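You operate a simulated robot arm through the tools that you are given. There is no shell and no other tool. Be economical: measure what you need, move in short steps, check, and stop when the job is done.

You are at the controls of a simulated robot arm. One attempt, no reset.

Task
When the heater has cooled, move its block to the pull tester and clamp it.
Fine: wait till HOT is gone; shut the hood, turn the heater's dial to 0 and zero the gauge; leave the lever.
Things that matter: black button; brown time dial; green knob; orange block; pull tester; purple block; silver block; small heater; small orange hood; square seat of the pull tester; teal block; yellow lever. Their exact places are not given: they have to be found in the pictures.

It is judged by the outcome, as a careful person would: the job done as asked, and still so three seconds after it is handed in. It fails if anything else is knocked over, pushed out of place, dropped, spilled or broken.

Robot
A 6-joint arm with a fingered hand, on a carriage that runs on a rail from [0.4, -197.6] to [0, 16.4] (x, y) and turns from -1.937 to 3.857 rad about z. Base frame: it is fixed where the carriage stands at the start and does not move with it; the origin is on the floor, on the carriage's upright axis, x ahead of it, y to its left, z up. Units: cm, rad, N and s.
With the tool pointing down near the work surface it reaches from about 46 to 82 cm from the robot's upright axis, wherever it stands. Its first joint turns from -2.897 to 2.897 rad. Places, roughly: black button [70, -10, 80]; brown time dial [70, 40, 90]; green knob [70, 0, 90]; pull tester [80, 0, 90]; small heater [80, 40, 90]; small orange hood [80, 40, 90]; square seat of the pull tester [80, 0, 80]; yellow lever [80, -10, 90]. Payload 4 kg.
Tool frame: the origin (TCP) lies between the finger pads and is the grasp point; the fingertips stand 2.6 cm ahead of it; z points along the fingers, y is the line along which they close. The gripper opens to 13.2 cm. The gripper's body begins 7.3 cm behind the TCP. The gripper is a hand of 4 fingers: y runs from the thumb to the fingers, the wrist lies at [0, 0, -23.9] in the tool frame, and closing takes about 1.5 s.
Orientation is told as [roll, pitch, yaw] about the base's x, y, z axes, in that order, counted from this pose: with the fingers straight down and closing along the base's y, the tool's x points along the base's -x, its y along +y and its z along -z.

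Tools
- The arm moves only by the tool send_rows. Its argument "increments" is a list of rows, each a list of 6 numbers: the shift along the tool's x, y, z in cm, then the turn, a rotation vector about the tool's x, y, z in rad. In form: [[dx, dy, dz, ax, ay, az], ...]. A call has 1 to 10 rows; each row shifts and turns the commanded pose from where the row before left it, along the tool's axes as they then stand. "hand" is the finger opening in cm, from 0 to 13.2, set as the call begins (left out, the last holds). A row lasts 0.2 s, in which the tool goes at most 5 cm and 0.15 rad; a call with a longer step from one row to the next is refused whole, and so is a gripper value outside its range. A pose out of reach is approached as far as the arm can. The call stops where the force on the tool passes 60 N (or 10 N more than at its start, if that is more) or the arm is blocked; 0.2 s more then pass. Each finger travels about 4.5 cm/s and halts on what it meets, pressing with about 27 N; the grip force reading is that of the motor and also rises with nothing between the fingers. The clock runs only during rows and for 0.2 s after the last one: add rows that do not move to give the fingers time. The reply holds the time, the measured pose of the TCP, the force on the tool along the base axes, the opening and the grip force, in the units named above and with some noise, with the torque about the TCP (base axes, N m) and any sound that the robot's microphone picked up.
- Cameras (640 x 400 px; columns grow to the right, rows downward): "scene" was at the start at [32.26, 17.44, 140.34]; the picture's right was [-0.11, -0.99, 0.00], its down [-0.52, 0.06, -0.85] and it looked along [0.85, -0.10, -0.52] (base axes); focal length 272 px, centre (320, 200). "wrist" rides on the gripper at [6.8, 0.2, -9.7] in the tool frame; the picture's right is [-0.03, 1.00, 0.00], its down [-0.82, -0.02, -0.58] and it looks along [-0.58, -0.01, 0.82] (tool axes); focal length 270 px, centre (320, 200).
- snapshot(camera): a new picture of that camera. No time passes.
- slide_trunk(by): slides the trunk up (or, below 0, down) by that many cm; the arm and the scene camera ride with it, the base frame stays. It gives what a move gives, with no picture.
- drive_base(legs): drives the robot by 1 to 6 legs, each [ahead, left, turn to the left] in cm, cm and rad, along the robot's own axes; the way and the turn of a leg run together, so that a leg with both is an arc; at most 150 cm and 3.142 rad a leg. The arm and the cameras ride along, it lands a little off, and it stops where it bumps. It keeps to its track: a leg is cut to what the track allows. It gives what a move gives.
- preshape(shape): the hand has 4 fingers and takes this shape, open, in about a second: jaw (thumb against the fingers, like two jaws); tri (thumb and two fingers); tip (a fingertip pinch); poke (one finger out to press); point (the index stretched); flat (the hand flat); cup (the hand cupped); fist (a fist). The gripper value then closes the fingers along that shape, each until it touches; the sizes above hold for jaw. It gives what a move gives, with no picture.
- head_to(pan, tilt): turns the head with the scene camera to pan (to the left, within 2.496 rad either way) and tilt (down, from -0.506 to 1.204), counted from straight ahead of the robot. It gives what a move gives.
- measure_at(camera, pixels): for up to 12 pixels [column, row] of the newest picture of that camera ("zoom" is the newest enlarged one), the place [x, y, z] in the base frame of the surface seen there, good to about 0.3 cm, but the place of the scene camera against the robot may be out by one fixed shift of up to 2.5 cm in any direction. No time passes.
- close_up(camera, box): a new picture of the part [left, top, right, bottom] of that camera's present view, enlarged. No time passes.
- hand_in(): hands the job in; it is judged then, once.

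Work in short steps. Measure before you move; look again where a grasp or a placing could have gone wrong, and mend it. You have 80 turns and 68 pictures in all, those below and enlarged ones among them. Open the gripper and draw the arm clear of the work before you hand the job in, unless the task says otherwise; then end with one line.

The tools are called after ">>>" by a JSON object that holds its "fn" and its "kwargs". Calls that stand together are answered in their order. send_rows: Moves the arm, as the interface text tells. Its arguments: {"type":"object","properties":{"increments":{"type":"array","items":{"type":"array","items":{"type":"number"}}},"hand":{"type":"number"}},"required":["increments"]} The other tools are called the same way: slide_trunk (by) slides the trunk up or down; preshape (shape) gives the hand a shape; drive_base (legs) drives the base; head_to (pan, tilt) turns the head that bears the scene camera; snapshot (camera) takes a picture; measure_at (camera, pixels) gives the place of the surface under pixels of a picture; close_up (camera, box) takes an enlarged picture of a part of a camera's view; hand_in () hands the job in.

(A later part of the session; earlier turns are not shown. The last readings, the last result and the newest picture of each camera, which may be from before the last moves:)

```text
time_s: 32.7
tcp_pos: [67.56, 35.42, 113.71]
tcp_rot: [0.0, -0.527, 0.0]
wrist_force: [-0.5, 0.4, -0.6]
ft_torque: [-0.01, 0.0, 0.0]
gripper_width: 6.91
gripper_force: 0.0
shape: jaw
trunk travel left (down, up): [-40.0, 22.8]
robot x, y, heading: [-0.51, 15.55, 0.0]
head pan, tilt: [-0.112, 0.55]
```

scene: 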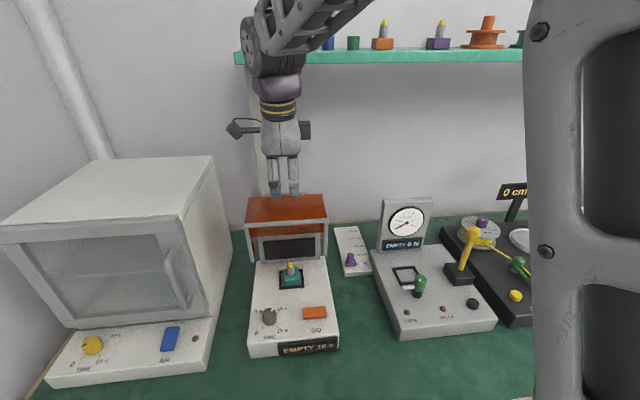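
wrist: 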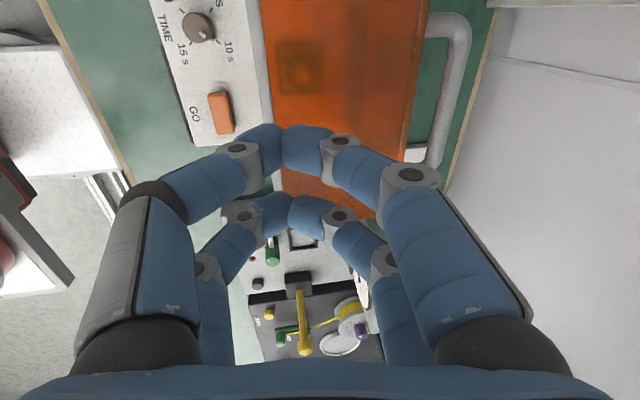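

Tilted 30° now. I move down along the approach line to about 12 cm short of the block and look through the wrist camera.

>>> {"fn": "send_rows", "kwargs": {"increments": [[0.31, 0, 3.7, 0, 0, 0], [0.31, 0, 3.7, 0, 0, 0], [0.31, 0, 3.7, 0, 0, 0], [0.31, 0, 3.7, 0, 0, 0], [0.31, 0, 3.7, 0, 0, 0], [0, 0, 0, 0, 0, 0]]}}

>>> {"fn": "snapshot", "kwargs": {"camera": "wrist"}}

>>> {"fn": "snapshot", "kwargs": {"camera": "scene"}}

```text
time_s: 34.1
tcp_pos: [75.49, 35.34, 96.82]
tcp_rot: [-0.001, -0.526, -0.001]
wrist_force: [-0.3, 0.1, -0.1]
ft_torque: [-0.04, 0.01, 0.0]
gripper_width: 6.95
gripper_force: 0.0
shape: jaw
trunk travel left (down, up): [-40.0, 22.8]
robot x, y, heading: [-0.1, 15.85, -0.005]
head pan, tilt: [-0.112, 0.55]
```

```text
33 pictures are left
```

wrist: 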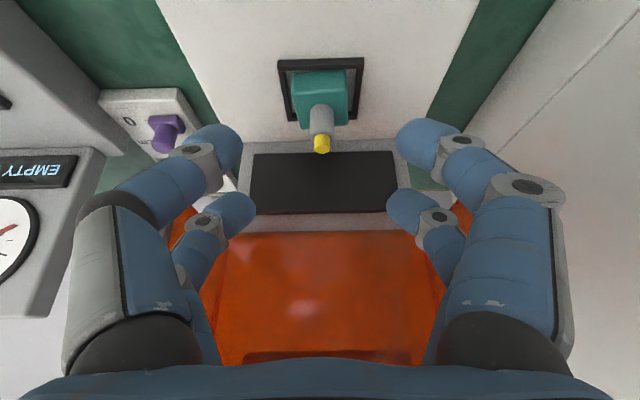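

```text
32 pictures are left
```

scene: 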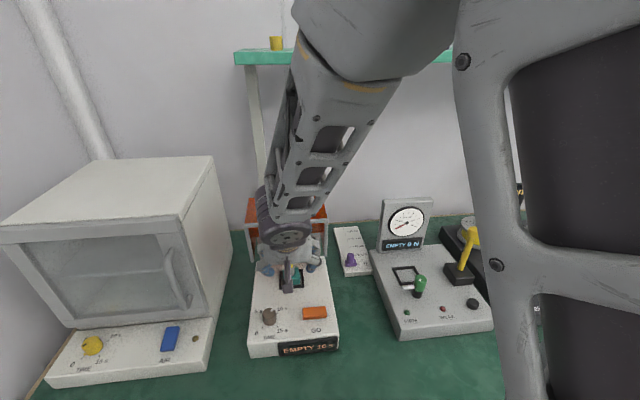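

The block is at wrist (320,95) with its post tip at (321,145), and the panel behind it is dark (no HOT). I measure the block.

>>> {"fn": "measure_at", "kwargs": {"camera": "wrist", "pixels": [[300, 78], [342, 76], [320, 80], [303, 100], [344, 98], [300, 120], [344, 120], [320, 115], [321, 145], [284, 65], [360, 62], [320, 125]]}}

>>> {"fn": "close_up", "kwargs": {"camera": "wrist", "box": [260, 40, 380, 160]}}

```text
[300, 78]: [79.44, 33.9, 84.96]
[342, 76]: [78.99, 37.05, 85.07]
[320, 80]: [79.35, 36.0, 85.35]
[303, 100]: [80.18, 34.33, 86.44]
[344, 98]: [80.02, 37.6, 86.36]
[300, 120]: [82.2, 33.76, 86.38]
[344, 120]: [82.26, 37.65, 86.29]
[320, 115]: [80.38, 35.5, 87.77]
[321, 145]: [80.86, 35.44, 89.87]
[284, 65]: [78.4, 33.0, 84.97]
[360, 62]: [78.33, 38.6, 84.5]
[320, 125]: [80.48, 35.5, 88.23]
```

```text
3.33 times, centred on (320, 100) of wrist
```

zoom: 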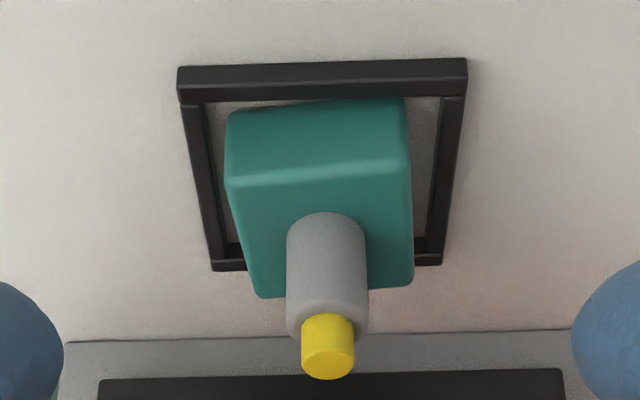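

The block's base is about 3.8 cm square and low (top z 86.3), while the post (about 1.6 cm, up to z≈90) would be better pinched. I back off 5 cm and try the tip shape.

>>> {"fn": "send_rows", "kwargs": {"increments": [[0, 0, -3, 0, 0, 0], [0, 0, -3, 0, 0, 0]]}}

>>> {"fn": "preshape", "kwargs": {"shape": "tip"}}

>>> {"fn": "send_rows", "kwargs": {"increments": [[0, 0, 0, 0, 0, 0], [0, 0, 0, 0, 0, 0], [0, 0, 0, 0, 0, 0], [0, 0, 0, 0, 0, 0], [0, 0, 0, 0, 0, 0], [0, 0, 0, 0, 0, 0]], "hand": 3}}

>>> {"fn": "snapshot", "kwargs": {"camera": "wrist"}}

```text
time_s: 34.7
tcp_pos: [72.57, 35.39, 102.17]
tcp_rot: [-0.004, -0.525, -0.001]
wrist_force: [0.6, 0.0, 0.2]
ft_torque: [-0.01, -0.01, 0.0]
gripper_width: 6.94
gripper_force: 0.0
shape: jaw
trunk travel left (down, up): [-40.0, 22.8]
robot x, y, heading: [-0.25, 15.68, -0.004]
head pan, tilt: [-0.112, 0.55]
```

```text
time_s: 35.6
tcp_pos: [72.59, 35.46, 102.24]
tcp_rot: [-0.002, -0.523, -0.001]
wrist_force: [-0.4, 0.5, 0.1]
ft_torque: [0.01, 0.02, 0.0]
gripper_width: 13.19
gripper_force: 0.0
shape: tip
trunk travel left (down, up): [-40.0, 22.8]
robot x, y, heading: [-0.12, 16.23, 0.002]
head pan, tilt: [-0.112, 0.55]
```

```text
time_s: 37.0
tcp_pos: [72.56, 35.36, 102.17]
tcp_rot: [-0.003, -0.524, -0.003]
wrist_force: [0.2, -0.4, -0.4]
ft_torque: [0.02, -0.02, 0.03]
gripper_width: 3.04
gripper_force: 0.1
shape: tip
trunk travel left (down, up): [-40.0, 22.8]
robot x, y, heading: [-0.08, 16.1, 0.001]
head pan, tilt: [-0.112, 0.55]
```

```text
30 pictures are left
```

wrist: 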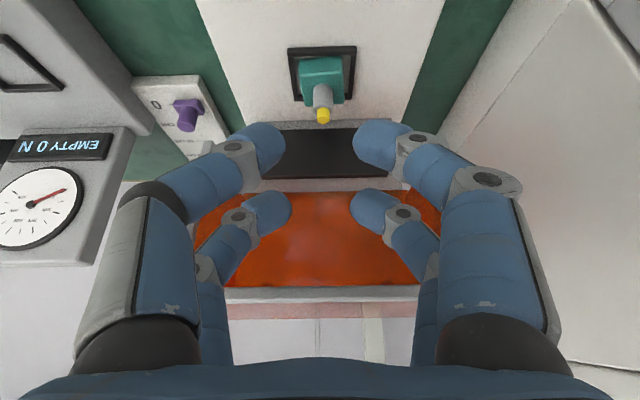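

The tip shape still uses two opposed pairs. I measure the four fingertips to choose which pair grips the post.

>>> {"fn": "measure_at", "kwargs": {"camera": "wrist", "pixels": [[279, 140], [270, 155], [362, 140], [370, 155], [288, 205], [280, 218], [355, 205], [365, 218]]}}

```text
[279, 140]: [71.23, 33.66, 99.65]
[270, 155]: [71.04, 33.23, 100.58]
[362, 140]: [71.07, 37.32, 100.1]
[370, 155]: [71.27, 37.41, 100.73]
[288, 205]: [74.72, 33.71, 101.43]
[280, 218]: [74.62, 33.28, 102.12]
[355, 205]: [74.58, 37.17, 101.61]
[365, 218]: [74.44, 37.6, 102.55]
```

The finger pairs sit at about ±1.9 cm along tool x, with a gap that would miss the post, so I'll use the near pair. I increase the tilt to 40° for hood clearance and advance 9 cm.

>>> {"fn": "send_rows", "kwargs": {"increments": [[0, 0, 0, 0, -0.0875, 0], [0, 0, 0, 0, -0.0875, 0], [0.26, 0.1, 3, 0, 0, 0], [0, 0, 3, 0, 0, 0], [0, 0, 3, 0, 0, 0], [0, 0, 0, 0, 0, 0]]}}

>>> {"fn": "snapshot", "kwargs": {"camera": "wrist"}}

```text
time_s: 38.4
tcp_pos: [78.13, 35.6, 95.19]
tcp_rot: [-0.003, -0.699, -0.001]
wrist_force: [-0.4, 0.3, 0.9]
ft_torque: [0.0, 0.04, 0.02]
gripper_width: 3.03
gripper_force: 0.1
shape: tip
trunk travel left (down, up): [-40.0, 22.8]
robot x, y, heading: [0.23, 16.06, 0.001]
head pan, tilt: [-0.112, 0.55]
```

```text
29 pictures are left
```

wrist: 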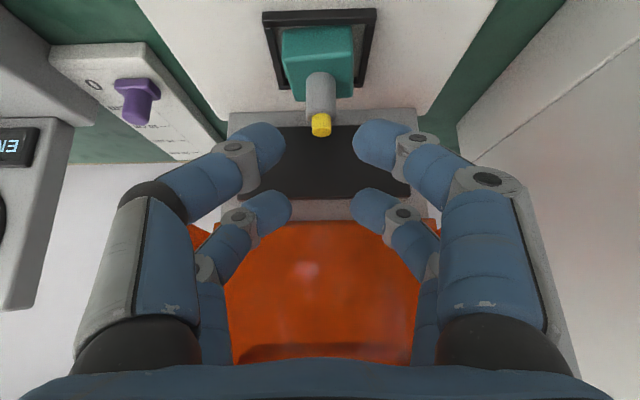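

>>> {"fn": "measure_at", "kwargs": {"camera": "wrist", "pixels": [[320, 85], [320, 105], [320, 125], [310, 95], [333, 95], [279, 140], [362, 140], [300, 45], [318, 62], [320, 117]]}}

```text
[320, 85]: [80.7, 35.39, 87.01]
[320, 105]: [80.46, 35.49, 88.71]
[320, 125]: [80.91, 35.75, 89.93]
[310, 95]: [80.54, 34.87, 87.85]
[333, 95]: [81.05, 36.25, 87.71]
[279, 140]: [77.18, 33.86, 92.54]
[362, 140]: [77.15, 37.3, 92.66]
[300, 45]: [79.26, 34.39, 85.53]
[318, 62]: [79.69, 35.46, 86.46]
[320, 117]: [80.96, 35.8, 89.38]
```

Tips are centred on the post (y≈35.6). I advance 5.4 cm and close on the post.

>>> {"fn": "send_rows", "kwargs": {"increments": [[0, 0, 2, 0, 0, 0], [0, 0, 2, 0, 0, 0], [0, 0, 1.4, 0, 0, 0], [0, 0, 0, 0, 0, 0]]}}

>>> {"fn": "send_rows", "kwargs": {"increments": [[0, 0, 0, 0, 0, 0], [0, 0, 0, 0, 0, 0], [0, 0, 0, 0, 0, 0], [0, 0, 0, 0, 0, 0], [0, 0, 0, 0, 0, 0], [0, 0, 0, 0, 0, 0]], "hand": 0}}

>>> {"fn": "snapshot", "kwargs": {"camera": "wrist"}}

```text
time_s: 39.4
tcp_pos: [81.64, 35.37, 90.9]
tcp_rot: [-0.002, -0.7, 0.001]
wrist_force: [1.2, 0.6, -0.6]
ft_torque: [-0.02, 0.02, 0.03]
gripper_width: 3.03
gripper_force: 0.0
shape: tip
trunk travel left (down, up): [-40.0, 22.8]
robot x, y, heading: [-0.36, 16.35, -0.005]
head pan, tilt: [-0.112, 0.55]
```

```text
time_s: 40.8
tcp_pos: [81.59, 35.41, 90.95]
tcp_rot: [0.0, -0.7, 0.0]
wrist_force: [0.2, -0.4, -0.1]
ft_torque: [0.0, 0.01, 0.01]
gripper_width: 0.42
gripper_force: 27.0
shape: tip
trunk travel left (down, up): [-40.0, 22.8]
robot x, y, heading: [0.28, 15.63, -0.001]
head pan, tilt: [-0.112, 0.55]
```

```text
28 pictures are left
```

wrist: 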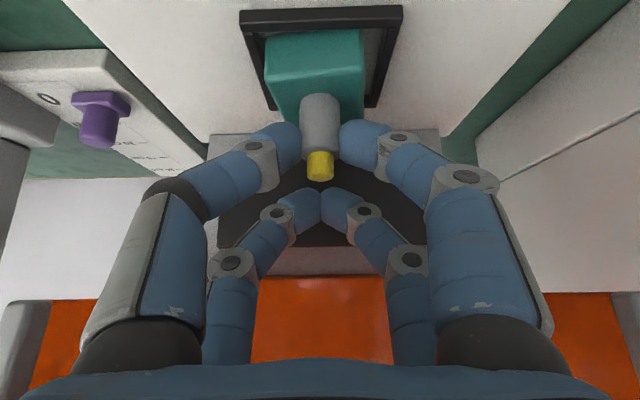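

The near pair holds the post and the far pair has closed on itself. I lift 1.2 cm slowly to test the grip.

>>> {"fn": "send_rows", "kwargs": {"increments": [[-0.26, 0, -0.3, 0, 0, 0], [-0.26, 0, -0.3, 0, 0, 0], [-0.26, 0, -0.3, 0, 0, 0], [0, 0, 0, 0, 0, 0]]}}

>>> {"fn": "snapshot", "kwargs": {"camera": "wrist"}}

```text
time_s: 41.8
tcp_pos: [81.57, 35.28, 91.99]
tcp_rot: [-0.002, -0.7, 0.001]
wrist_force: [0.8, 0.9, -1.5]
ft_torque: [0.01, 0.0, -0.01]
gripper_width: 0.4
gripper_force: 26.9
shape: tip
trunk travel left (down, up): [-40.0, 22.8]
robot x, y, heading: [0.06, 15.78, -0.007]
head pan, tilt: [-0.112, 0.55]
```

```text
27 pictures are left
```

wrist: 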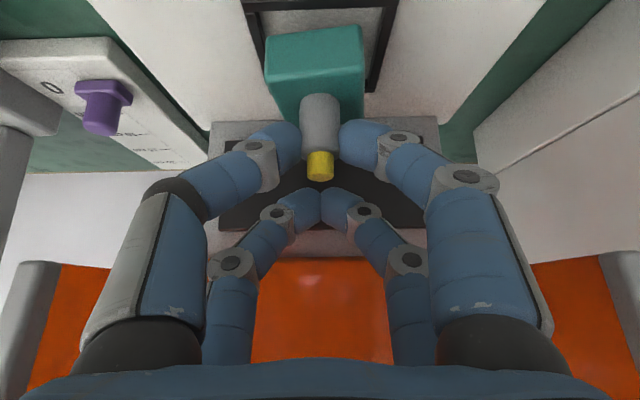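

The block is lifted with the hand. I draw it out along the approach line and up.

>>> {"fn": "send_rows", "kwargs": {"increments": [[0, 0, -1.5, 0, 0, 0], [0, 0, -2.5, 0, 0, 0], [0, 0, -3, 0, 0, 0], [0, 0, -3, 0, 0, 0], [0, 0, -3, 0, 0, 0], [0, 0, -3, 0, 0, 0], [-1.9, 0, -2.3, 0, 0, 0], [-1.9, 0, -2.3, 0, 0, 0], [0, 0, 0, 0, 0, 0]]}}

>>> {"fn": "drive_base", "kwargs": {"legs": [[0, -31.3, 0]]}}

>>> {"fn": "snapshot", "kwargs": {"camera": "scene"}}

>>> {"fn": "snapshot", "kwargs": {"camera": "wrist"}}

```text
time_s: 43.8
tcp_pos: [71.24, 35.5, 110.32]
tcp_rot: [-0.002, -0.7, -0.003]
wrist_force: [0.4, -0.3, -1.0]
ft_torque: [0.0, 0.0, 0.02]
gripper_width: 0.41
gripper_force: 27.1
shape: tip
trunk travel left (down, up): [-40.0, 22.8]
robot x, y, heading: [-0.01, 15.83, -0.001]
head pan, tilt: [-0.112, 0.55]
```

```text
time_s: 45.9
tcp_pos: [71.43, 4.22, 110.36]
tcp_rot: [-0.001, -0.7, -0.002]
wrist_force: [-0.2, -0.6, -1.1]
ft_torque: [0.01, 0.01, 0.02]
gripper_width: 0.43
gripper_force: 27.5
shape: tip
trunk travel left (down, up): [-40.0, 22.8]
robot x, y, heading: [-0.07, -15.24, -0.003]
head pan, tilt: [-0.112, 0.55]
```

```text
26 pictures are left
```

scene: 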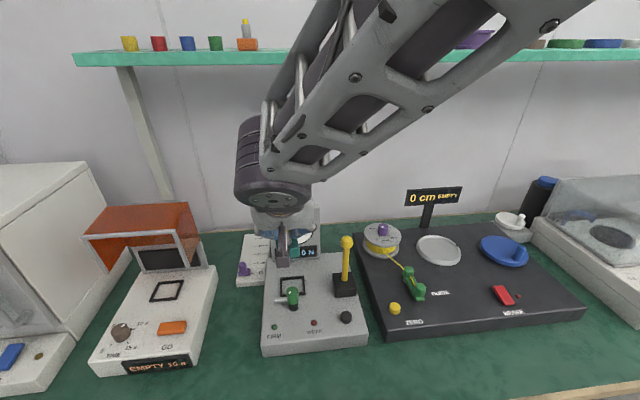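

```text
25 pictures are left
```

wrist: 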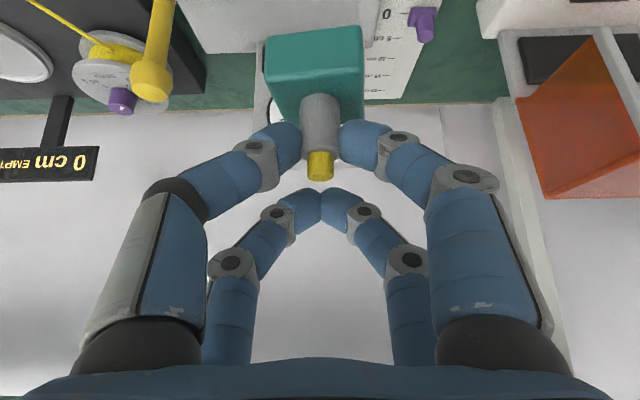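

The block is held firmly. I enlarge the tester to measure the seat's frame and the knob.

>>> {"fn": "close_up", "kwargs": {"camera": "scene", "box": [250, 220, 390, 360]}}

```text
2.86 times, centred on (320, 290) of scene
```

zoom: 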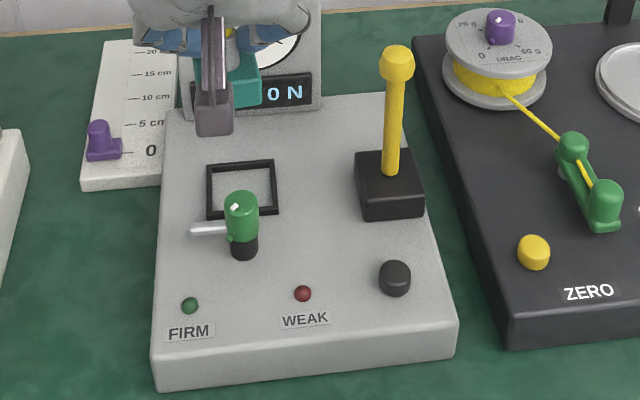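

>>> {"fn": "measure_at", "kwargs": {"camera": "zoom", "pixels": [[209, 166], [272, 162], [277, 212], [211, 217], [240, 163], [240, 185], [209, 190], [275, 185], [395, 272], [242, 200], [205, 228], [230, 75]]}}

>>> {"fn": "measure_at", "kwargs": {"camera": "scene", "pixels": [[153, 284], [183, 282], [177, 300], [151, 301], [166, 292], [122, 332], [120, 328]]}}

```text
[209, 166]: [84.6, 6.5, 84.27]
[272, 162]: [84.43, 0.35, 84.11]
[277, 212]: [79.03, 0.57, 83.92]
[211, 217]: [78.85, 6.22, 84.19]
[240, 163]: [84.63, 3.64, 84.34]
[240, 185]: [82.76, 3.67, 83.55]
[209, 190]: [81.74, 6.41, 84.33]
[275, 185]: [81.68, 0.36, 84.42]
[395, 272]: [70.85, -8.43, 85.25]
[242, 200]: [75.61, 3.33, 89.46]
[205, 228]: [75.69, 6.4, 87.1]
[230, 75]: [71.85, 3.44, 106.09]
```

```text
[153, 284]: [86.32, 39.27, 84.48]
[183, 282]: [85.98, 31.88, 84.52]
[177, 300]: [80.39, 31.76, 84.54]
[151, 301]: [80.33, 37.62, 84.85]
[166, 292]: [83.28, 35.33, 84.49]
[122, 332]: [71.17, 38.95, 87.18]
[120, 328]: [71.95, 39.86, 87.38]
```

Seat centre is about true (80.0, 4.05). I move to TCP (80.4, 3.8, 95), about 5 cm above placing height, keeping the 40° tilt so the block stays level.

>>> {"fn": "send_rows", "kwargs": {"increments": [[0.6, -0.08, 3.5, 0, 0, 0], [0.6, -0.08, 3.5, 0, 0, 0], [0.6, -0.08, 3.5, 0, 0, 0], [0.6, -0.08, 3.5, 0, 0, 0], [0.6, -0.1, 3.5, 0, 0, 0], [0, 0, 0, 0, 0, 0]]}}

>>> {"fn": "snapshot", "kwargs": {"camera": "wrist"}}

>>> {"fn": "close_up", "kwargs": {"camera": "scene", "box": [240, 200, 380, 350]}}

```text
time_s: 47.3
tcp_pos: [80.22, 3.62, 95.12]
tcp_rot: [-0.001, -0.699, -0.006]
wrist_force: [-0.2, 0.2, -1.1]
ft_torque: [0.0, -0.03, -0.01]
gripper_width: 0.42
gripper_force: 26.7
shape: tip
trunk travel left (down, up): [-40.0, 22.8]
robot x, y, heading: [0.05, -14.91, -0.007]
head pan, tilt: [-0.112, 0.55]
```

```text
23 pictures are left
```

wrist: 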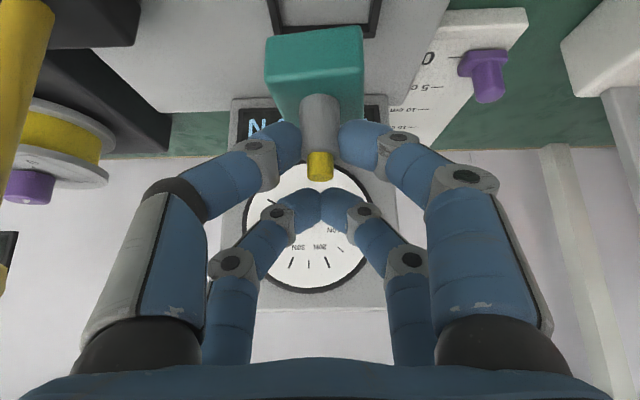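

```text
2.67 times, centred on (310, 275) of scene
```

zoom: 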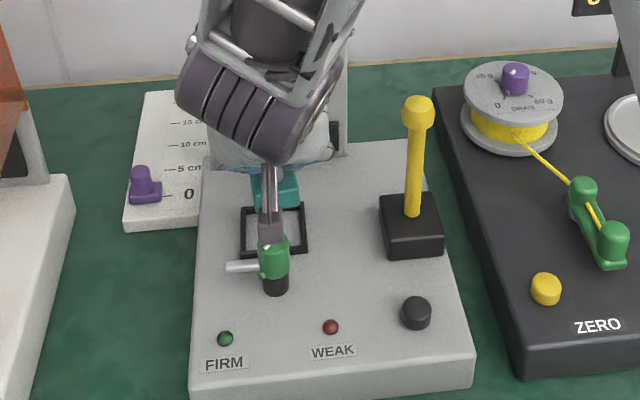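

The frame's rear bar shows at wrist (325,32). I measure it against the block, and the camera body against the knob.

>>> {"fn": "measure_at", "kwargs": {"camera": "wrist", "pixels": [[280, 30], [372, 30], [325, 30], [272, 10], [378, 10], [275, 50], [355, 45], [315, 72], [358, 60], [320, 100], [285, 5], [365, 3]]}}

>>> {"fn": "measure_at", "kwargs": {"camera": "zoom", "pixels": [[270, 235], [270, 200], [274, 250], [245, 225], [305, 225], [260, 200], [290, 200], [270, 242]]}}

```text
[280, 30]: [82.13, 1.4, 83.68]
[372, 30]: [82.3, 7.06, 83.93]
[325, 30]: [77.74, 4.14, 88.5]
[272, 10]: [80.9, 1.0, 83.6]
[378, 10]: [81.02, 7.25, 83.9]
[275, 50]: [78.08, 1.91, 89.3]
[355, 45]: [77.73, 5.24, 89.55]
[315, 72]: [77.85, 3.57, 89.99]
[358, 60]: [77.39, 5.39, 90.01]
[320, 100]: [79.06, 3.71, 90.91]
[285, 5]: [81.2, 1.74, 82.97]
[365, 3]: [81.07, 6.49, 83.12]
```

```text
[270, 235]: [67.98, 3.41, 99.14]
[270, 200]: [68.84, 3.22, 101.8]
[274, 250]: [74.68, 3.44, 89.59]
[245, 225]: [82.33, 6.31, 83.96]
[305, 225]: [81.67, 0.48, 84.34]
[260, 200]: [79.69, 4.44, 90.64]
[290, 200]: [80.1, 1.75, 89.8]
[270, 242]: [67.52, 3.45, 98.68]
```

The frame is y 1.7–6.5 inside, centred at about (79.8, 4.1), and the block is centred at y≈3.65. I shift +0.4 in y and lower 4.6 cm.

>>> {"fn": "send_rows", "kwargs": {"increments": [[-0.08, 0.4, 0.06, 0, 0, 0], [0.6, 0, 0.72, 0, 0, 0], [0.6, 0, 0.72, 0, 0, 0], [0.6, 0, 0.72, 0, 0, 0], [0.6, 0, 0.72, 0, 0, 0], [0.5, 0, 0.6, 0, 0, 0], [0, 0, 0, 0, 0, 0]]}}

>>> {"fn": "snapshot", "kwargs": {"camera": "wrist"}}

```text
time_s: 48.9
tcp_pos: [80.4, 4.02, 90.51]
tcp_rot: [-0.002, -0.701, -0.006]
wrist_force: [-3.0, -0.1, 5.7]
ft_torque: [-0.03, 0.04, -0.02]
gripper_width: 0.45
gripper_force: 26.8
shape: tip
trunk travel left (down, up): [-40.0, 22.8]
robot x, y, heading: [-0.01, -14.69, -0.005]
head pan, tilt: [-0.112, 0.55]
```

```text
21 pictures are left
```

wrist: 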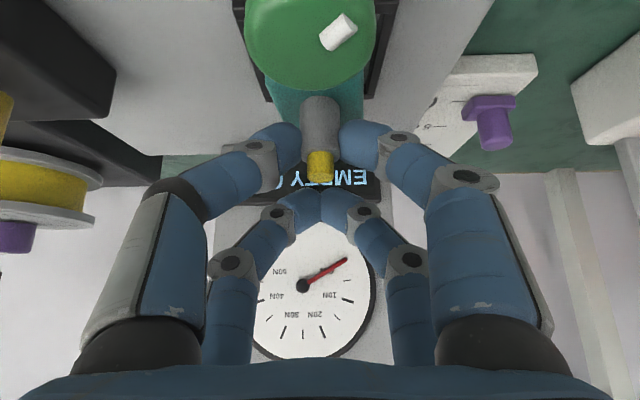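

Slight contact (5.7 N) about 0.6 cm early suggests the block touches the frame. I measure block edges and frame edges here.

>>> {"fn": "measure_at", "kwargs": {"camera": "wrist", "pixels": [[268, 80], [357, 80], [370, 80], [366, 95], [262, 97], [235, 5], [275, 115], [355, 115], [385, 20], [378, 60], [320, 105]]}}

>>> {"fn": "close_up", "kwargs": {"camera": "wrist", "box": [220, 0, 420, 140]}}

>>> {"fn": "close_up", "kwargs": {"camera": "scene", "box": [270, 240, 340, 320]}}

```text
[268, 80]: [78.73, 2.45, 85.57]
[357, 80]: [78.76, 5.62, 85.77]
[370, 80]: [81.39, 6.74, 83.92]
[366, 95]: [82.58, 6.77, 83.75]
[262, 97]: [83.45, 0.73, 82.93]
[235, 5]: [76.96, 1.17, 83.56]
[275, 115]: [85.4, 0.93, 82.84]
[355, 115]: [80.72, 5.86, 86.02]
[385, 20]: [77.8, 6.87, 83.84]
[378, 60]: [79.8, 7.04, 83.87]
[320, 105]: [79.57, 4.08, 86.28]
```

```text
2.86 times, centred on (320, 70) of wrist
```

zoom: 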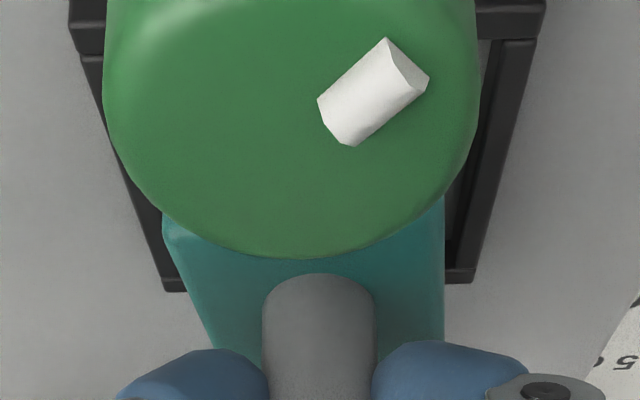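

```text
5.00 times, centred on (305, 280) of scene
```

zoom: 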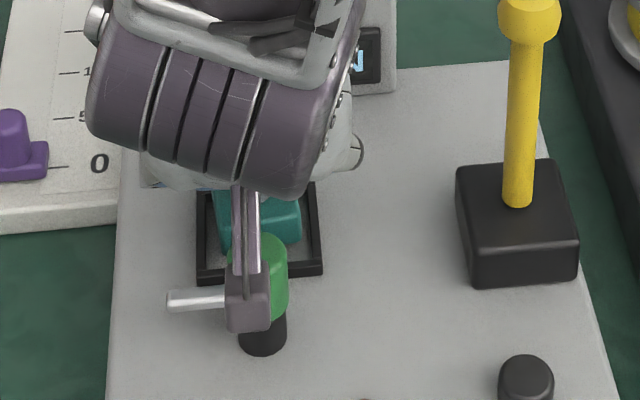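

The block's rear edge seems to sit on the rear bar. I raise a bit, shift 0.35 cm toward the robot and lower gently.

>>> {"fn": "send_rows", "kwargs": {"increments": [[-0.19, 0, -0.23, 0, 0, 0], [0.27, 0, -0.22, 0, 0, 0], [0.2, 0, 0.24, 0, 0, 0], [0.13, 0, 0.15, 0, 0, 0], [0.13, 0, 0.15, 0, 0, 0], [0.13, 0, 0.15, 0, 0, 0], [0, 0, 0, 0, 0, 0]]}}

```text
time_s: 50.5
tcp_pos: [80.02, 4.11, 89.92]
tcp_rot: [-0.002, -0.701, -0.004]
wrist_force: [0.7, 0.5, 2.1]
ft_torque: [-0.01, 0.01, 0.03]
gripper_width: 0.41
gripper_force: 26.6
shape: tip
trunk travel left (down, up): [-40.0, 22.8]
robot x, y, heading: [0.04, -15.14, -0.005]
head pan, tilt: [-0.112, 0.55]
```

It went in: TCP z 89.92 matches the floor contact. I press another 0.15 cm to confirm, then look.

>>> {"fn": "send_rows", "kwargs": {"increments": [[0.1, 0, 0.12, 0, 0, 0], [0, 0, 0, 0, 0, 0]]}}

>>> {"fn": "close_up", "kwargs": {"camera": "wrist", "box": [220, 0, 420, 190]}}

```text
time_s: 51.1
tcp_pos: [80.11, 4.14, 89.83]
tcp_rot: [-0.003, -0.702, -0.005]
wrist_force: [0.0, 1.2, 8.6]
ft_torque: [0.07, -0.01, -0.05]
gripper_width: 0.44
gripper_force: 26.6
shape: tip
trunk travel left (down, up): [-40.0, 22.8]
robot x, y, heading: [-0.17, -15.17, -0.007]
head pan, tilt: [-0.112, 0.55]
```

```text
2.11 times, centred on (320, 95) of wrist
```

zoom: 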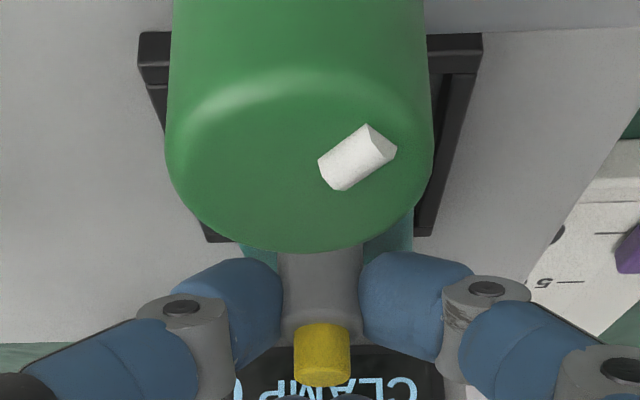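

The tester display now says "CLAMP", so the block is seated. I release and withdraw along the tool axis.

>>> {"fn": "send_rows", "kwargs": {"increments": [[0, 0, 0, 0, 0, 0], [0, 0, 0, 0, 0, 0], [0, 0, 0, 0, 0, 0], [0, 0, 0, 0, 0, 0], [0, 0, -1.5, 0, 0, 0], [0, 0, -2.5, 0, 0, 0], [0, 0, -3, 0, 0, 0], [0, 0, -4, 0, 0, 0], [0, 0, -4, 0, 0, 0], [0, 0, -3, 0, 0, 0]], "hand": 3.4}}

>>> {"fn": "snapshot", "kwargs": {"camera": "wrist"}}

>>> {"fn": "close_up", "kwargs": {"camera": "scene", "box": [240, 210, 370, 350]}}

```text
time_s: 53.3
tcp_pos: [68.45, 4.2, 103.57]
tcp_rot: [-0.003, -0.699, -0.005]
wrist_force: [0.4, 0.0, -0.2]
ft_torque: [-0.04, 0.0, -0.01]
gripper_width: 3.38
gripper_force: 0.1
shape: tip
trunk travel left (down, up): [-40.0, 22.8]
robot x, y, heading: [-0.12, -15.27, -0.009]
head pan, tilt: [-0.112, 0.55]
```

```text
17 pictures are left
```

wrist: 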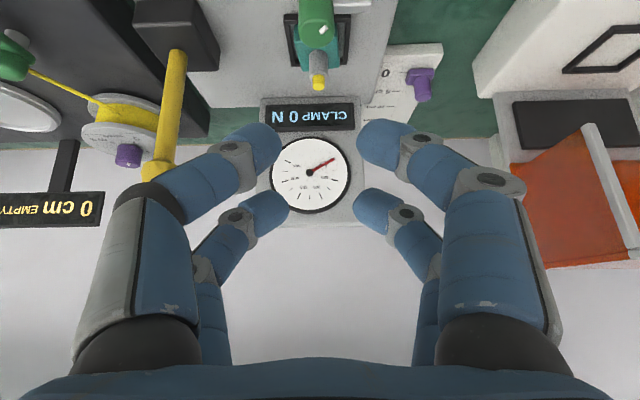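

```text
2.86 times, centred on (305, 280) of scene
```

zoom: 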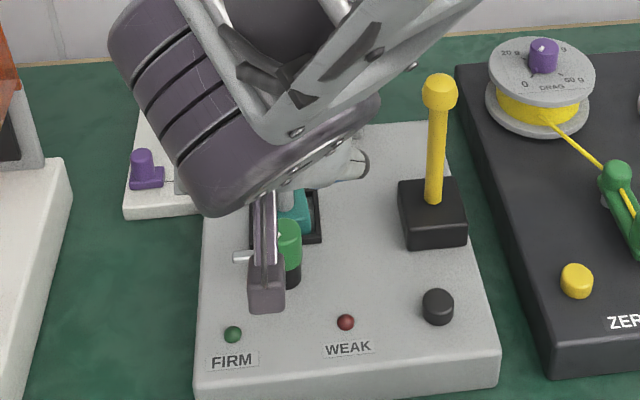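

The block is seated and the display reads "CLAMP 0 N". Next is the green clamp knob; I right the hand to vertical above it at height and look.

>>> {"fn": "send_rows", "kwargs": {"increments": [[0, 0, -2, 0, 0.14, 0], [0, 0, 0, 0, 0.14, 0], [0, 0, 0, 0, 0.14, 0], [0, 0, 0, 0, 0.14, 0], [0, 0, 0, 0, 0.139, 0], [-2.9, 0, 0, 0, 0, 0], [-2.9, 0, 3, 0, 0, 0], [0, 0, 3, 0, 0, 0], [0, 0, 0, 0, 0, 0]], "hand": 6}}

>>> {"fn": "snapshot", "kwargs": {"camera": "wrist"}}

```text
time_s: 55.3
tcp_pos: [72.94, 4.24, 99.15]
tcp_rot: [-0.003, -0.001, -0.006]
wrist_force: [0.0, 0.8, 0.4]
ft_torque: [-0.01, 0.05, -0.02]
gripper_width: 5.97
gripper_force: 0.0
shape: tip
trunk travel left (down, up): [-40.0, 22.8]
robot x, y, heading: [-0.03, -14.92, -0.004]
head pan, tilt: [-0.112, 0.55]
```

```text
15 pictures are left
```

wrist: 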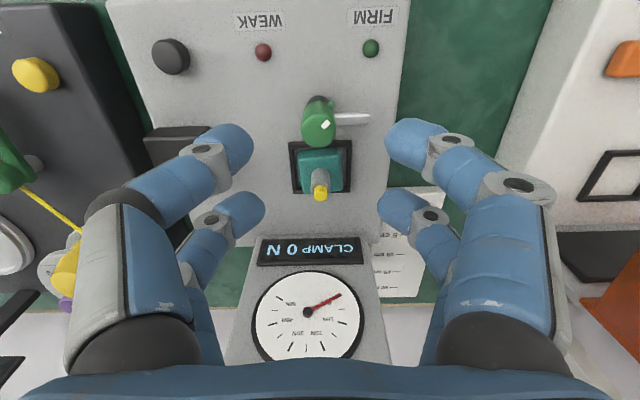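

The knob top is at wrist (318,128), bar pointing to +y. I measure the knob, bar and block.

>>> {"fn": "measure_at", "kwargs": {"camera": "wrist", "pixels": [[304, 128], [318, 138], [333, 128], [318, 120], [318, 144], [325, 125], [345, 119], [366, 118], [320, 165], [320, 193], [318, 103], [240, 150]]}}

```text
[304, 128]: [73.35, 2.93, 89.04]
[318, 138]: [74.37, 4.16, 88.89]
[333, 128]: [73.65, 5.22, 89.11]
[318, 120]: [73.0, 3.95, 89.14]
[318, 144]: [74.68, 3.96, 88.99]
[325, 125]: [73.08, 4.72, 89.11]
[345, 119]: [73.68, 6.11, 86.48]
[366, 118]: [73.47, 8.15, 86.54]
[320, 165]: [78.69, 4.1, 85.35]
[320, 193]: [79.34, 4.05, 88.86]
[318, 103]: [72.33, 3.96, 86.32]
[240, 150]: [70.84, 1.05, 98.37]
```

Knob centre is (73.45, 4.08), top z 89.0, with the bar at z 86.5. I descend so the tips reach z≈87.2 and close.

>>> {"fn": "send_rows", "kwargs": {"increments": [[-0.5, -0.15, 3, 0, 0, 0.006], [0, 0, 3, 0, 0, 0], [0, 0, 2, 0, 0, 0], [0, 0, 1.3, 0, 0, 0], [0, 0, 0, 0, 0, 0]], "hand": 5}}

>>> {"fn": "send_rows", "kwargs": {"increments": [[0, 0, 0, 0, 0, 0], [0, 0, 0, 0, 0, 0], [0, 0, 0, 0, 0, 0], [0, 0, 0, 0, 0, 0], [0, 0, 0, 0, 0, 0], [0, 0, 0, 0, 0, 0], [0, 0, 0, 0, 0, 0]], "hand": 0}}

>>> {"fn": "snapshot", "kwargs": {"camera": "wrist"}}

```text
time_s: 56.5
tcp_pos: [73.52, 4.02, 89.75]
tcp_rot: [-0.001, 0.001, -0.012]
wrist_force: [0.0, -0.3, -1.1]
ft_torque: [-0.02, 0.03, -0.01]
gripper_width: 5.07
gripper_force: 0.1
shape: tip
trunk travel left (down, up): [-40.0, 22.8]
robot x, y, heading: [-0.16, -15.23, -0.003]
head pan, tilt: [-0.112, 0.55]
```

```text
time_s: 58.1
tcp_pos: [73.86, 4.07, 89.65]
tcp_rot: [0.001, 0.0, -0.012]
wrist_force: [21.0, -1.7, -6.7]
ft_torque: [-0.02, -0.32, 0.03]
gripper_width: 0.0
gripper_force: 27.2
shape: tip
trunk travel left (down, up): [-40.0, 22.8]
robot x, y, heading: [-0.07, -15.48, -0.008]
head pan, tilt: [-0.112, 0.55]
```

```text
14 pictures are left
```

wrist: 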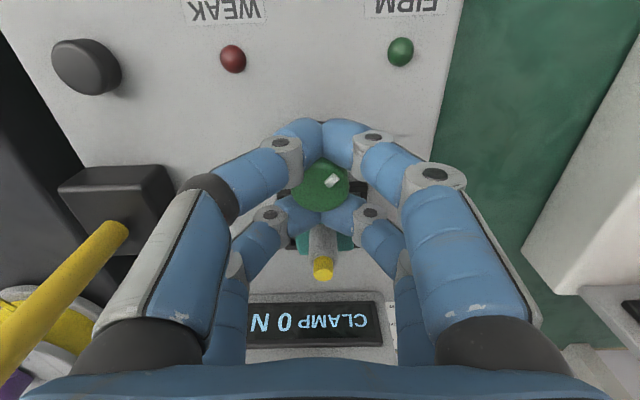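

The fingers ring the knob. I shift slightly to balance the side force and turn clockwise (bar toward the block) by ~0.3 rad as a test.

>>> {"fn": "send_rows", "kwargs": {"increments": [[-0.4, 0, 0, 0, 0, 0], [0, 0, 0, 0, 0, 0.1], [0, 0, 0, 0, 0, 0.1], [0, 0, 0, 0, 0, 0.1], [0, 0, 0, 0, 0, 0]]}}

>>> {"fn": "snapshot", "kwargs": {"camera": "wrist"}}

```text
time_s: 59.3
tcp_pos: [73.77, 4.12, 89.78]
tcp_rot: [-0.002, 0.0, -0.314]
wrist_force: [-7.5, 4.1, 0.7]
ft_torque: [0.12, 0.25, 0.01]
gripper_width: 0.0
gripper_force: 26.9
shape: tip
trunk travel left (down, up): [-40.0, 22.8]
robot x, y, heading: [0.23, -15.11, -0.004]
head pan, tilt: [-0.112, 0.55]
```

```text
13 pictures are left
```

wrist: 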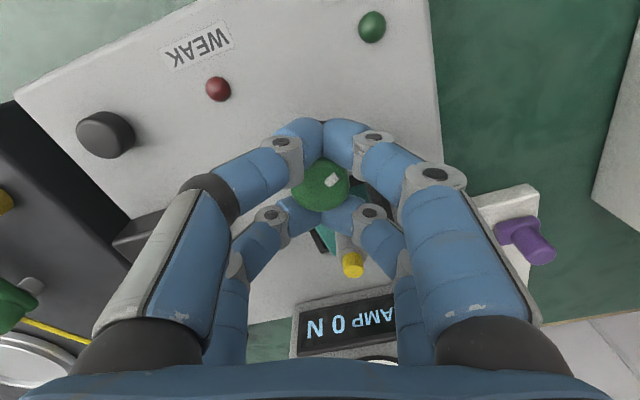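

The knob's mark stayed fixed in the hand's view, so the knob turned with it. I continue to about −1.5 rad.

>>> {"fn": "send_rows", "kwargs": {"increments": [[0, 0, 0, 0, 0, 0.15], [0, 0, 0, 0, 0, 0.15], [0, 0, 0, 0, 0, 0.15], [0, 0, 0, 0, 0, 0.15], [0, 0, 0, 0, 0, 0.15], [0, 0, 0, 0, 0, 0.15], [0, 0, 0, 0, 0, 0.15], [0, 0, 0, 0, 0, 0.15], [0, 0, 0, 0, 0, 0]]}}

>>> {"fn": "snapshot", "kwargs": {"camera": "wrist"}}

>>> {"fn": "snapshot", "kwargs": {"camera": "scene"}}

```text
time_s: 61.3
tcp_pos: [73.94, 3.98, 89.73]
tcp_rot: [0.0, -0.003, -1.511]
wrist_force: [-6.2, 10.0, -0.4]
ft_torque: [0.27, 0.11, -0.01]
gripper_width: 0.01
gripper_force: 27.0
shape: tip
trunk travel left (down, up): [-40.0, 22.8]
robot x, y, heading: [0.23, -15.24, -0.003]
head pan, tilt: [-0.112, 0.55]
```

```text
12 pictures are left
```

wrist: 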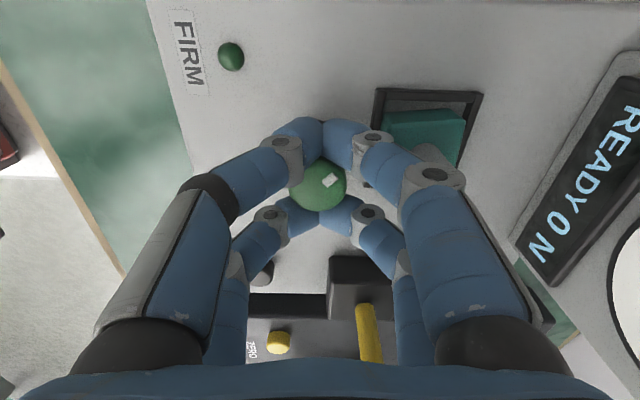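

```text
11 pictures are left
```

scene: 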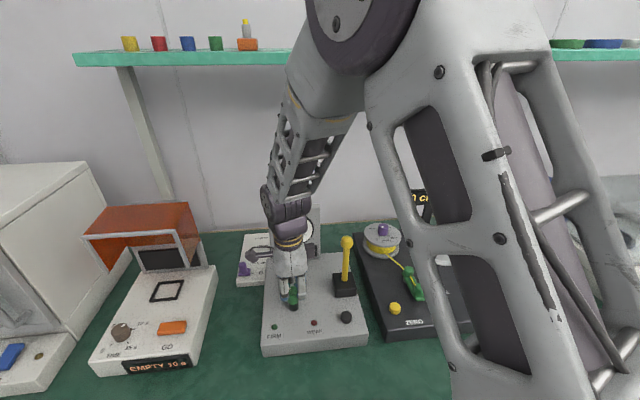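

The display reads "READY 0 N": clamped. I finish the last few degrees, open the fingers and lift straight up.

>>> {"fn": "send_rows", "kwargs": {"increments": [[0, 0, 0, 0, 0, 0.06], [0, 0, 0, 0, 0, 0]]}}

>>> {"fn": "send_rows", "kwargs": {"increments": [[0, 0, 0, 0, 0, 0], [0, 0, 0, 0, 0, 0], [0, 0, 0, 0, 0, 0], [0, 0, 0, 0, 0, 0], [0, 0, 0, 0, 0, 0], [0, 0, -2, 0, 0, 0], [0, 0, -4, 0, 0, 0], [0, 0, -4, 0, 0, 0], [0, 0, -4, 0, 0, 0], [0, 0, -4, 0, 0, 0]], "hand": 5}}

>>> {"fn": "snapshot", "kwargs": {"camera": "wrist"}}

```text
time_s: 61.9
tcp_pos: [73.96, 3.9, 89.72]
tcp_rot: [0.002, 0.0, -1.571]
wrist_force: [-3.0, 8.3, -0.3]
ft_torque: [0.23, 0.04, 0.18]
gripper_width: 0.0
gripper_force: 26.6
shape: tip
trunk travel left (down, up): [-40.0, 22.8]
robot x, y, heading: [0.18, -15.21, -0.005]
head pan, tilt: [-0.112, 0.55]
```

```text
time_s: 64.1
tcp_pos: [74.17, 3.96, 107.7]
tcp_rot: [0.0, -0.002, -1.571]
wrist_force: [-0.1, 0.2, -0.2]
ft_torque: [-0.03, 0.0, 0.02]
gripper_width: 4.99
gripper_force: 0.1
shape: tip
trunk travel left (down, up): [-40.0, 22.8]
robot x, y, heading: [0.0, -15.4, -0.005]
head pan, tilt: [-0.112, 0.55]
```

```text
10 pictures are left
```

wrist: 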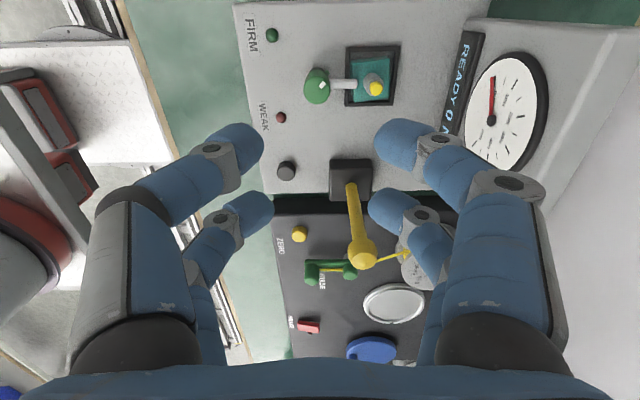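

The clamp bar now lies over the block and it reads "READY 0 N". I turn the hand back to yaw 0 over x≈69.7 and drive left to the heater for the dial.

>>> {"fn": "send_rows", "kwargs": {"increments": [[0, -4.5, 0, 0, 0, -0.15], [0, 0, 0, 0, 0, -0.15], [0, 0, 0, 0, 0, -0.15], [0, 0, 0, 0, 0, -0.15], [0, 0, 0, 0, 0, -0.15], [0, 0, 0, 0, 0, -0.15], [0, 0, 0, 0, 0, -0.15], [0, 0, 0, 0, 0, -0.15], [0, 0, 0, 0, 0, -0.15], [0, 0, 0, 0, 0, -0.15]], "hand": 6}}

>>> {"fn": "drive_base", "kwargs": {"legs": [[0, 31.3, 0]]}}

>>> {"fn": "send_rows", "kwargs": {"increments": [[0, 0, 0, 0, 0, -0.071], [0, 2.4, 3, 0, 0, 0], [0, 2.4, 3, 0, 0, 0], [0, 0, 2, 0, 0, 0], [0, 0, 0, 0, 0, 0]]}}

>>> {"fn": "snapshot", "kwargs": {"camera": "wrist"}}

```text
time_s: 66.3
tcp_pos: [69.41, 4.05, 107.69]
tcp_rot: [-0.003, 0.001, -0.069]
wrist_force: [-0.1, 0.3, -0.4]
ft_torque: [-0.02, -0.05, -0.05]
gripper_width: 5.94
gripper_force: 0.1
shape: tip
trunk travel left (down, up): [-40.0, 22.8]
robot x, y, heading: [0.25, -14.91, -0.003]
head pan, tilt: [-0.112, 0.55]
```

```text
time_s: 68.4
tcp_pos: [69.15, 35.71, 107.63]
tcp_rot: [-0.001, 0.001, -0.062]
wrist_force: [0.0, -0.6, -0.4]
ft_torque: [0.02, 0.04, 0.03]
gripper_width: 5.99
gripper_force: 0.2
shape: tip
trunk travel left (down, up): [-40.0, 22.8]
robot x, y, heading: [0.17, 15.35, 0.005]
head pan, tilt: [-0.112, 0.55]
```

```text
time_s: 69.6
tcp_pos: [68.98, 40.52, 99.63]
tcp_rot: [0.0, 0.0, 0.01]
wrist_force: [-0.3, -0.4, 0.1]
ft_torque: [0.01, 0.0, -0.01]
gripper_width: 5.99
gripper_force: 0.0
shape: tip
trunk travel left (down, up): [-40.0, 22.8]
robot x, y, heading: [0.07, 16.02, 0.006]
head pan, tilt: [-0.112, 0.55]
```

```text
9 pictures are left
```

wrist: 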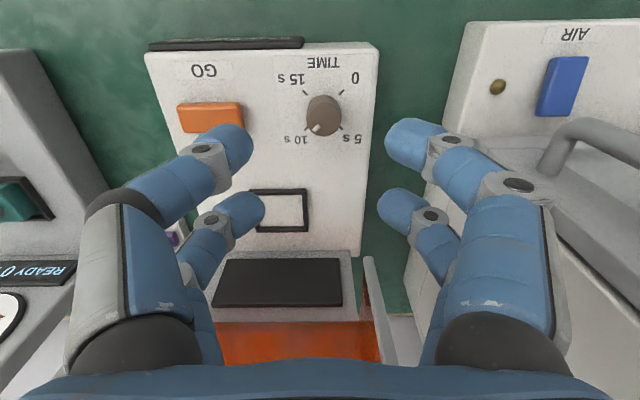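

The dial is at wrist (323,112), its mark toward 10 s. I measure dial, ticks and the neighbouring oven.

>>> {"fn": "measure_at", "kwargs": {"camera": "wrist", "pixels": [[310, 118], [338, 118], [324, 130], [324, 105], [317, 128], [324, 97], [340, 92], [308, 132], [345, 129], [306, 92], [450, 150], [560, 150]]}}

```text
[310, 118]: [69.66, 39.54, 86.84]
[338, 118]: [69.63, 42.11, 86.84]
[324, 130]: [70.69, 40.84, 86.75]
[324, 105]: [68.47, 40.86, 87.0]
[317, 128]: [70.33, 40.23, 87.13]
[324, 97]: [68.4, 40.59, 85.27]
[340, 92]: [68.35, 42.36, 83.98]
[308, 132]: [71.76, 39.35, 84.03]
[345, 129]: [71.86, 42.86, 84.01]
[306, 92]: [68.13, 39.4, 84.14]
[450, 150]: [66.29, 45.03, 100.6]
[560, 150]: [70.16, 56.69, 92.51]
```

The dial centre is (69.7, 40.85), top z 86.9, mark exactly at 10 s with 0 opposite. I descend over it (finger centre is 0.35 off the TCP) and close.

>>> {"fn": "send_rows", "kwargs": {"increments": [[-1.1, 0.35, 3, 0, 0, 0.01], [0, 0, 3, 0, 0, 0], [0, 0, 3, 0, 0, 0], [0, 0, 2, 0, 0, 0], [0, 0, 0.9, 0, 0, 0], [0, 0, 0, 0, 0, 0]]}}

>>> {"fn": "send_rows", "kwargs": {"increments": [[0, 0, 0, 0, 0, 0], [0, 0, 0, 0, 0, 0], [0, 0, 0, 0, 0, 0], [0, 0, 0, 0, 0, 0], [0, 0, 0, 0, 0, 0], [0, 0, 0, 0, 0, 0], [0, 0, 0, 0, 0, 0], [0, 0, 0, 0, 0, 0]], "hand": 0}}

```text
time_s: 71.0
tcp_pos: [70.11, 40.84, 87.74]
tcp_rot: [-0.003, -0.001, 0.0]
wrist_force: [0.4, -0.1, 0.0]
ft_torque: [0.02, -0.02, -0.01]
gripper_width: 5.95
gripper_force: 0.1
shape: tip
trunk travel left (down, up): [-40.0, 22.8]
robot x, y, heading: [-0.19, 15.69, 0.012]
head pan, tilt: [-0.112, 0.55]
```

```text
time_s: 72.8
tcp_pos: [70.06, 40.85, 87.76]
tcp_rot: [0.001, 0.002, 0.002]
wrist_force: [-17.5, 8.1, -8.9]
ft_torque: [0.21, 0.2, -0.03]
gripper_width: 0.01
gripper_force: 26.6
shape: tip
trunk travel left (down, up): [-40.0, 22.8]
robot x, y, heading: [-0.13, 15.75, 0.006]
head pan, tilt: [-0.112, 0.55]
```

It's gripped; I ease 0.3 cm against the side force and turn counter-clockwise by a quarter turn.

>>> {"fn": "send_rows", "kwargs": {"increments": [[0.25, 0.1, 0, 0, 0, 0], [0, 0, 0, 0, 0, -0.15], [0, 0, 0, 0, 0, -0.15], [0, 0, 0, 0, 0, -0.15], [0, 0, 0, 0, 0, -0.15], [0, 0, 0, 0, 0, -0.15], [0, 0, 0, 0, 0, -0.15], [0, 0, 0, 0, 0, -0.15], [0, 0, 0, 0, 0, -0.15]]}}

>>> {"fn": "send_rows", "kwargs": {"increments": [[0, 0, 0, 0, 0, -0.15], [0, 0, 0, 0, 0, -0.15], [0, 0, 0, 0, 0, -0.071], [0, 0, 0, 0, 0, 0]]}}

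>>> {"fn": "close_up", "kwargs": {"camera": "wrist", "box": [160, 60, 480, 300]}}

```text
time_s: 74.8
tcp_pos: [69.88, 40.9, 87.83]
tcp_rot: [0.002, 0.002, 1.204]
wrist_force: [-17.6, 0.9, -13.1]
ft_torque: [0.18, 0.33, -0.06]
gripper_width: 0.01
gripper_force: 26.6
shape: tip
trunk travel left (down, up): [-40.0, 22.8]
robot x, y, heading: [-0.27, 15.53, 0.007]
head pan, tilt: [-0.112, 0.55]
```

```text
time_s: 75.8
tcp_pos: [69.88, 40.82, 87.77]
tcp_rot: [0.002, 0.001, 1.573]
wrist_force: [-23.8, -2.4, -11.0]
ft_torque: [0.14, 0.54, -0.08]
gripper_width: 0.0
gripper_force: 26.9
shape: tip
trunk travel left (down, up): [-40.0, 22.8]
robot x, y, heading: [-0.12, 15.58, 0.001]
head pan, tilt: [-0.112, 0.55]
```

```text
1.67 times, centred on (320, 180) of wrist
```

zoom: 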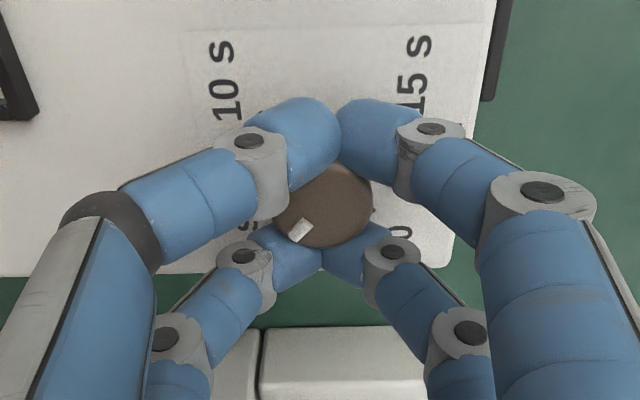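

The mark now points to 5 s, so a quarter turn is done. I open, rotate back to yaw 0 in place and regrip for the second quarter turn.

>>> {"fn": "send_rows", "kwargs": {"increments": [[0, 0, 0, 0, 0, 0], [0, 0, 0, 0, 0, 0], [0, 0, 0, 0, 0, 0], [0, 0, 0, 0, 0, 0], [0, 0, -3, 0, 0, 0], [0, 0, 0, 0, 0, 0.15], [0, 0, 0, 0, 0, 0.15], [0, 0, 0, 0, 0, 0.15], [0, 0, 0, 0, 0, 0.15], [0, 0, 0, 0, 0, 0.15]], "hand": 6}}

>>> {"fn": "send_rows", "kwargs": {"increments": [[0, 0, 0, 0, 0, 0.15], [0, 0, 0, 0, 0, 0.15], [0, 0, 0, 0, 0, 0.15], [0, 0, 0, 0, 0, 0.15], [0, 0, 0, 0, 0, 0.15], [0, 0, 0, 0, 0, 0.071], [0, 0, 3, 0, 0, 0], [0, 0, 0, 0, 0, 0]]}}

>>> {"fn": "send_rows", "kwargs": {"increments": [[0, 0, 0, 0, 0, 0], [0, 0, 0, 0, 0, 0], [0, 0, 0, 0, 0, 0], [0, 0, 0, 0, 0, 0], [0, 0, 0, 0, 0, 0], [0, 0, 0, 0, 0, 0], [0, 0, 0, 0, 0, 0], [0, 0, 0, 0, 0, 0]], "hand": 0}}

```text
time_s: 78.0
tcp_pos: [70.01, 40.88, 90.78]
tcp_rot: [-0.002, 0.001, 0.818]
wrist_force: [-0.5, 0.5, 0.3]
ft_torque: [-0.02, 0.0, -0.01]
gripper_width: 5.96
gripper_force: 0.1
shape: tip
trunk travel left (down, up): [-40.0, 22.8]
robot x, y, heading: [-0.08, 15.98, 0.01]
head pan, tilt: [-0.112, 0.55]
```

```text
time_s: 79.8
tcp_pos: [69.98, 40.84, 87.82]
tcp_rot: [-0.003, -0.001, -0.002]
wrist_force: [-0.1, 0.2, -0.2]
ft_torque: [0.01, 0.0, 0.03]
gripper_width: 5.97
gripper_force: 0.0
shape: tip
trunk travel left (down, up): [-40.0, 22.8]
robot x, y, heading: [-0.09, 15.51, 0.004]
head pan, tilt: [-0.112, 0.55]
```

```text
time_s: 81.6
tcp_pos: [69.95, 40.92, 87.7]
tcp_rot: [-0.002, 0.0, 0.0]
wrist_force: [3.0, 7.1, -6.6]
ft_torque: [0.11, 0.0, -0.03]
gripper_width: 0.03
gripper_force: 26.7
shape: tip
trunk travel left (down, up): [-40.0, 22.8]
robot x, y, heading: [0.01, 15.88, 0.003]
head pan, tilt: [-0.112, 0.55]
```

Regripped with small forces; I make the second quarter turn.

>>> {"fn": "send_rows", "kwargs": {"increments": [[0, 0, 0, 0, 0, -0.15], [0, 0, 0, 0, 0, -0.15], [0, 0, 0, 0, 0, -0.15], [0, 0, 0, 0, 0, -0.15], [0, 0, 0, 0, 0, -0.15], [0, 0, 0, 0, 0, -0.15], [0, 0, 0, 0, 0, -0.15], [0, 0, 0, 0, 0, -0.15], [0, 0, 0, 0, 0, -0.15], [0, 0, 0, 0, 0, -0.15]]}}

>>> {"fn": "send_rows", "kwargs": {"increments": [[0, 0, 0, 0, 0, -0.071], [0, 0, 0, 0, 0, 0], [0, 0, 0, 0, 0, 0]]}}

>>> {"fn": "snapshot", "kwargs": {"camera": "wrist"}}

```text
time_s: 83.8
tcp_pos: [69.9, 40.75, 87.76]
tcp_rot: [0.001, 0.002, 1.503]
wrist_force: [-13.7, -0.6, -6.2]
ft_torque: [-0.06, 0.26, -0.03]
gripper_width: 0.01
gripper_force: 26.8
shape: tip
trunk travel left (down, up): [-40.0, 22.8]
robot x, y, heading: [0.16, 15.75, 0.003]
head pan, tilt: [-0.112, 0.55]
```

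```text
time_s: 84.6
tcp_pos: [70.06, 40.82, 87.81]
tcp_rot: [0.0, 0.002, 1.57]
wrist_force: [-17.7, -2.7, -3.2]
ft_torque: [-0.16, 0.38, -0.01]
gripper_width: 0.01
gripper_force: 26.8
shape: tip
trunk travel left (down, up): [-40.0, 22.8]
robot x, y, heading: [-0.21, 15.43, 0.002]
head pan, tilt: [-0.112, 0.55]
```

```text
7 pictures are left
```

wrist: 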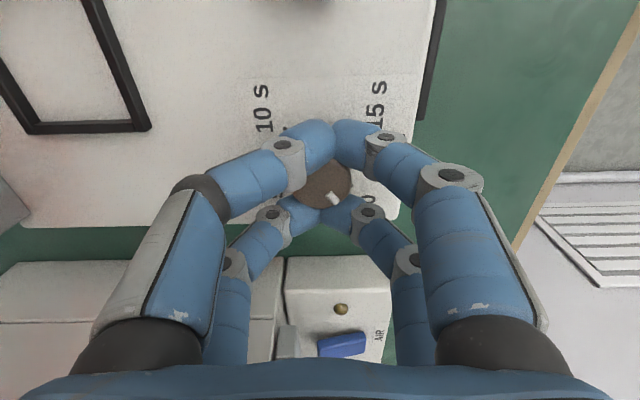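

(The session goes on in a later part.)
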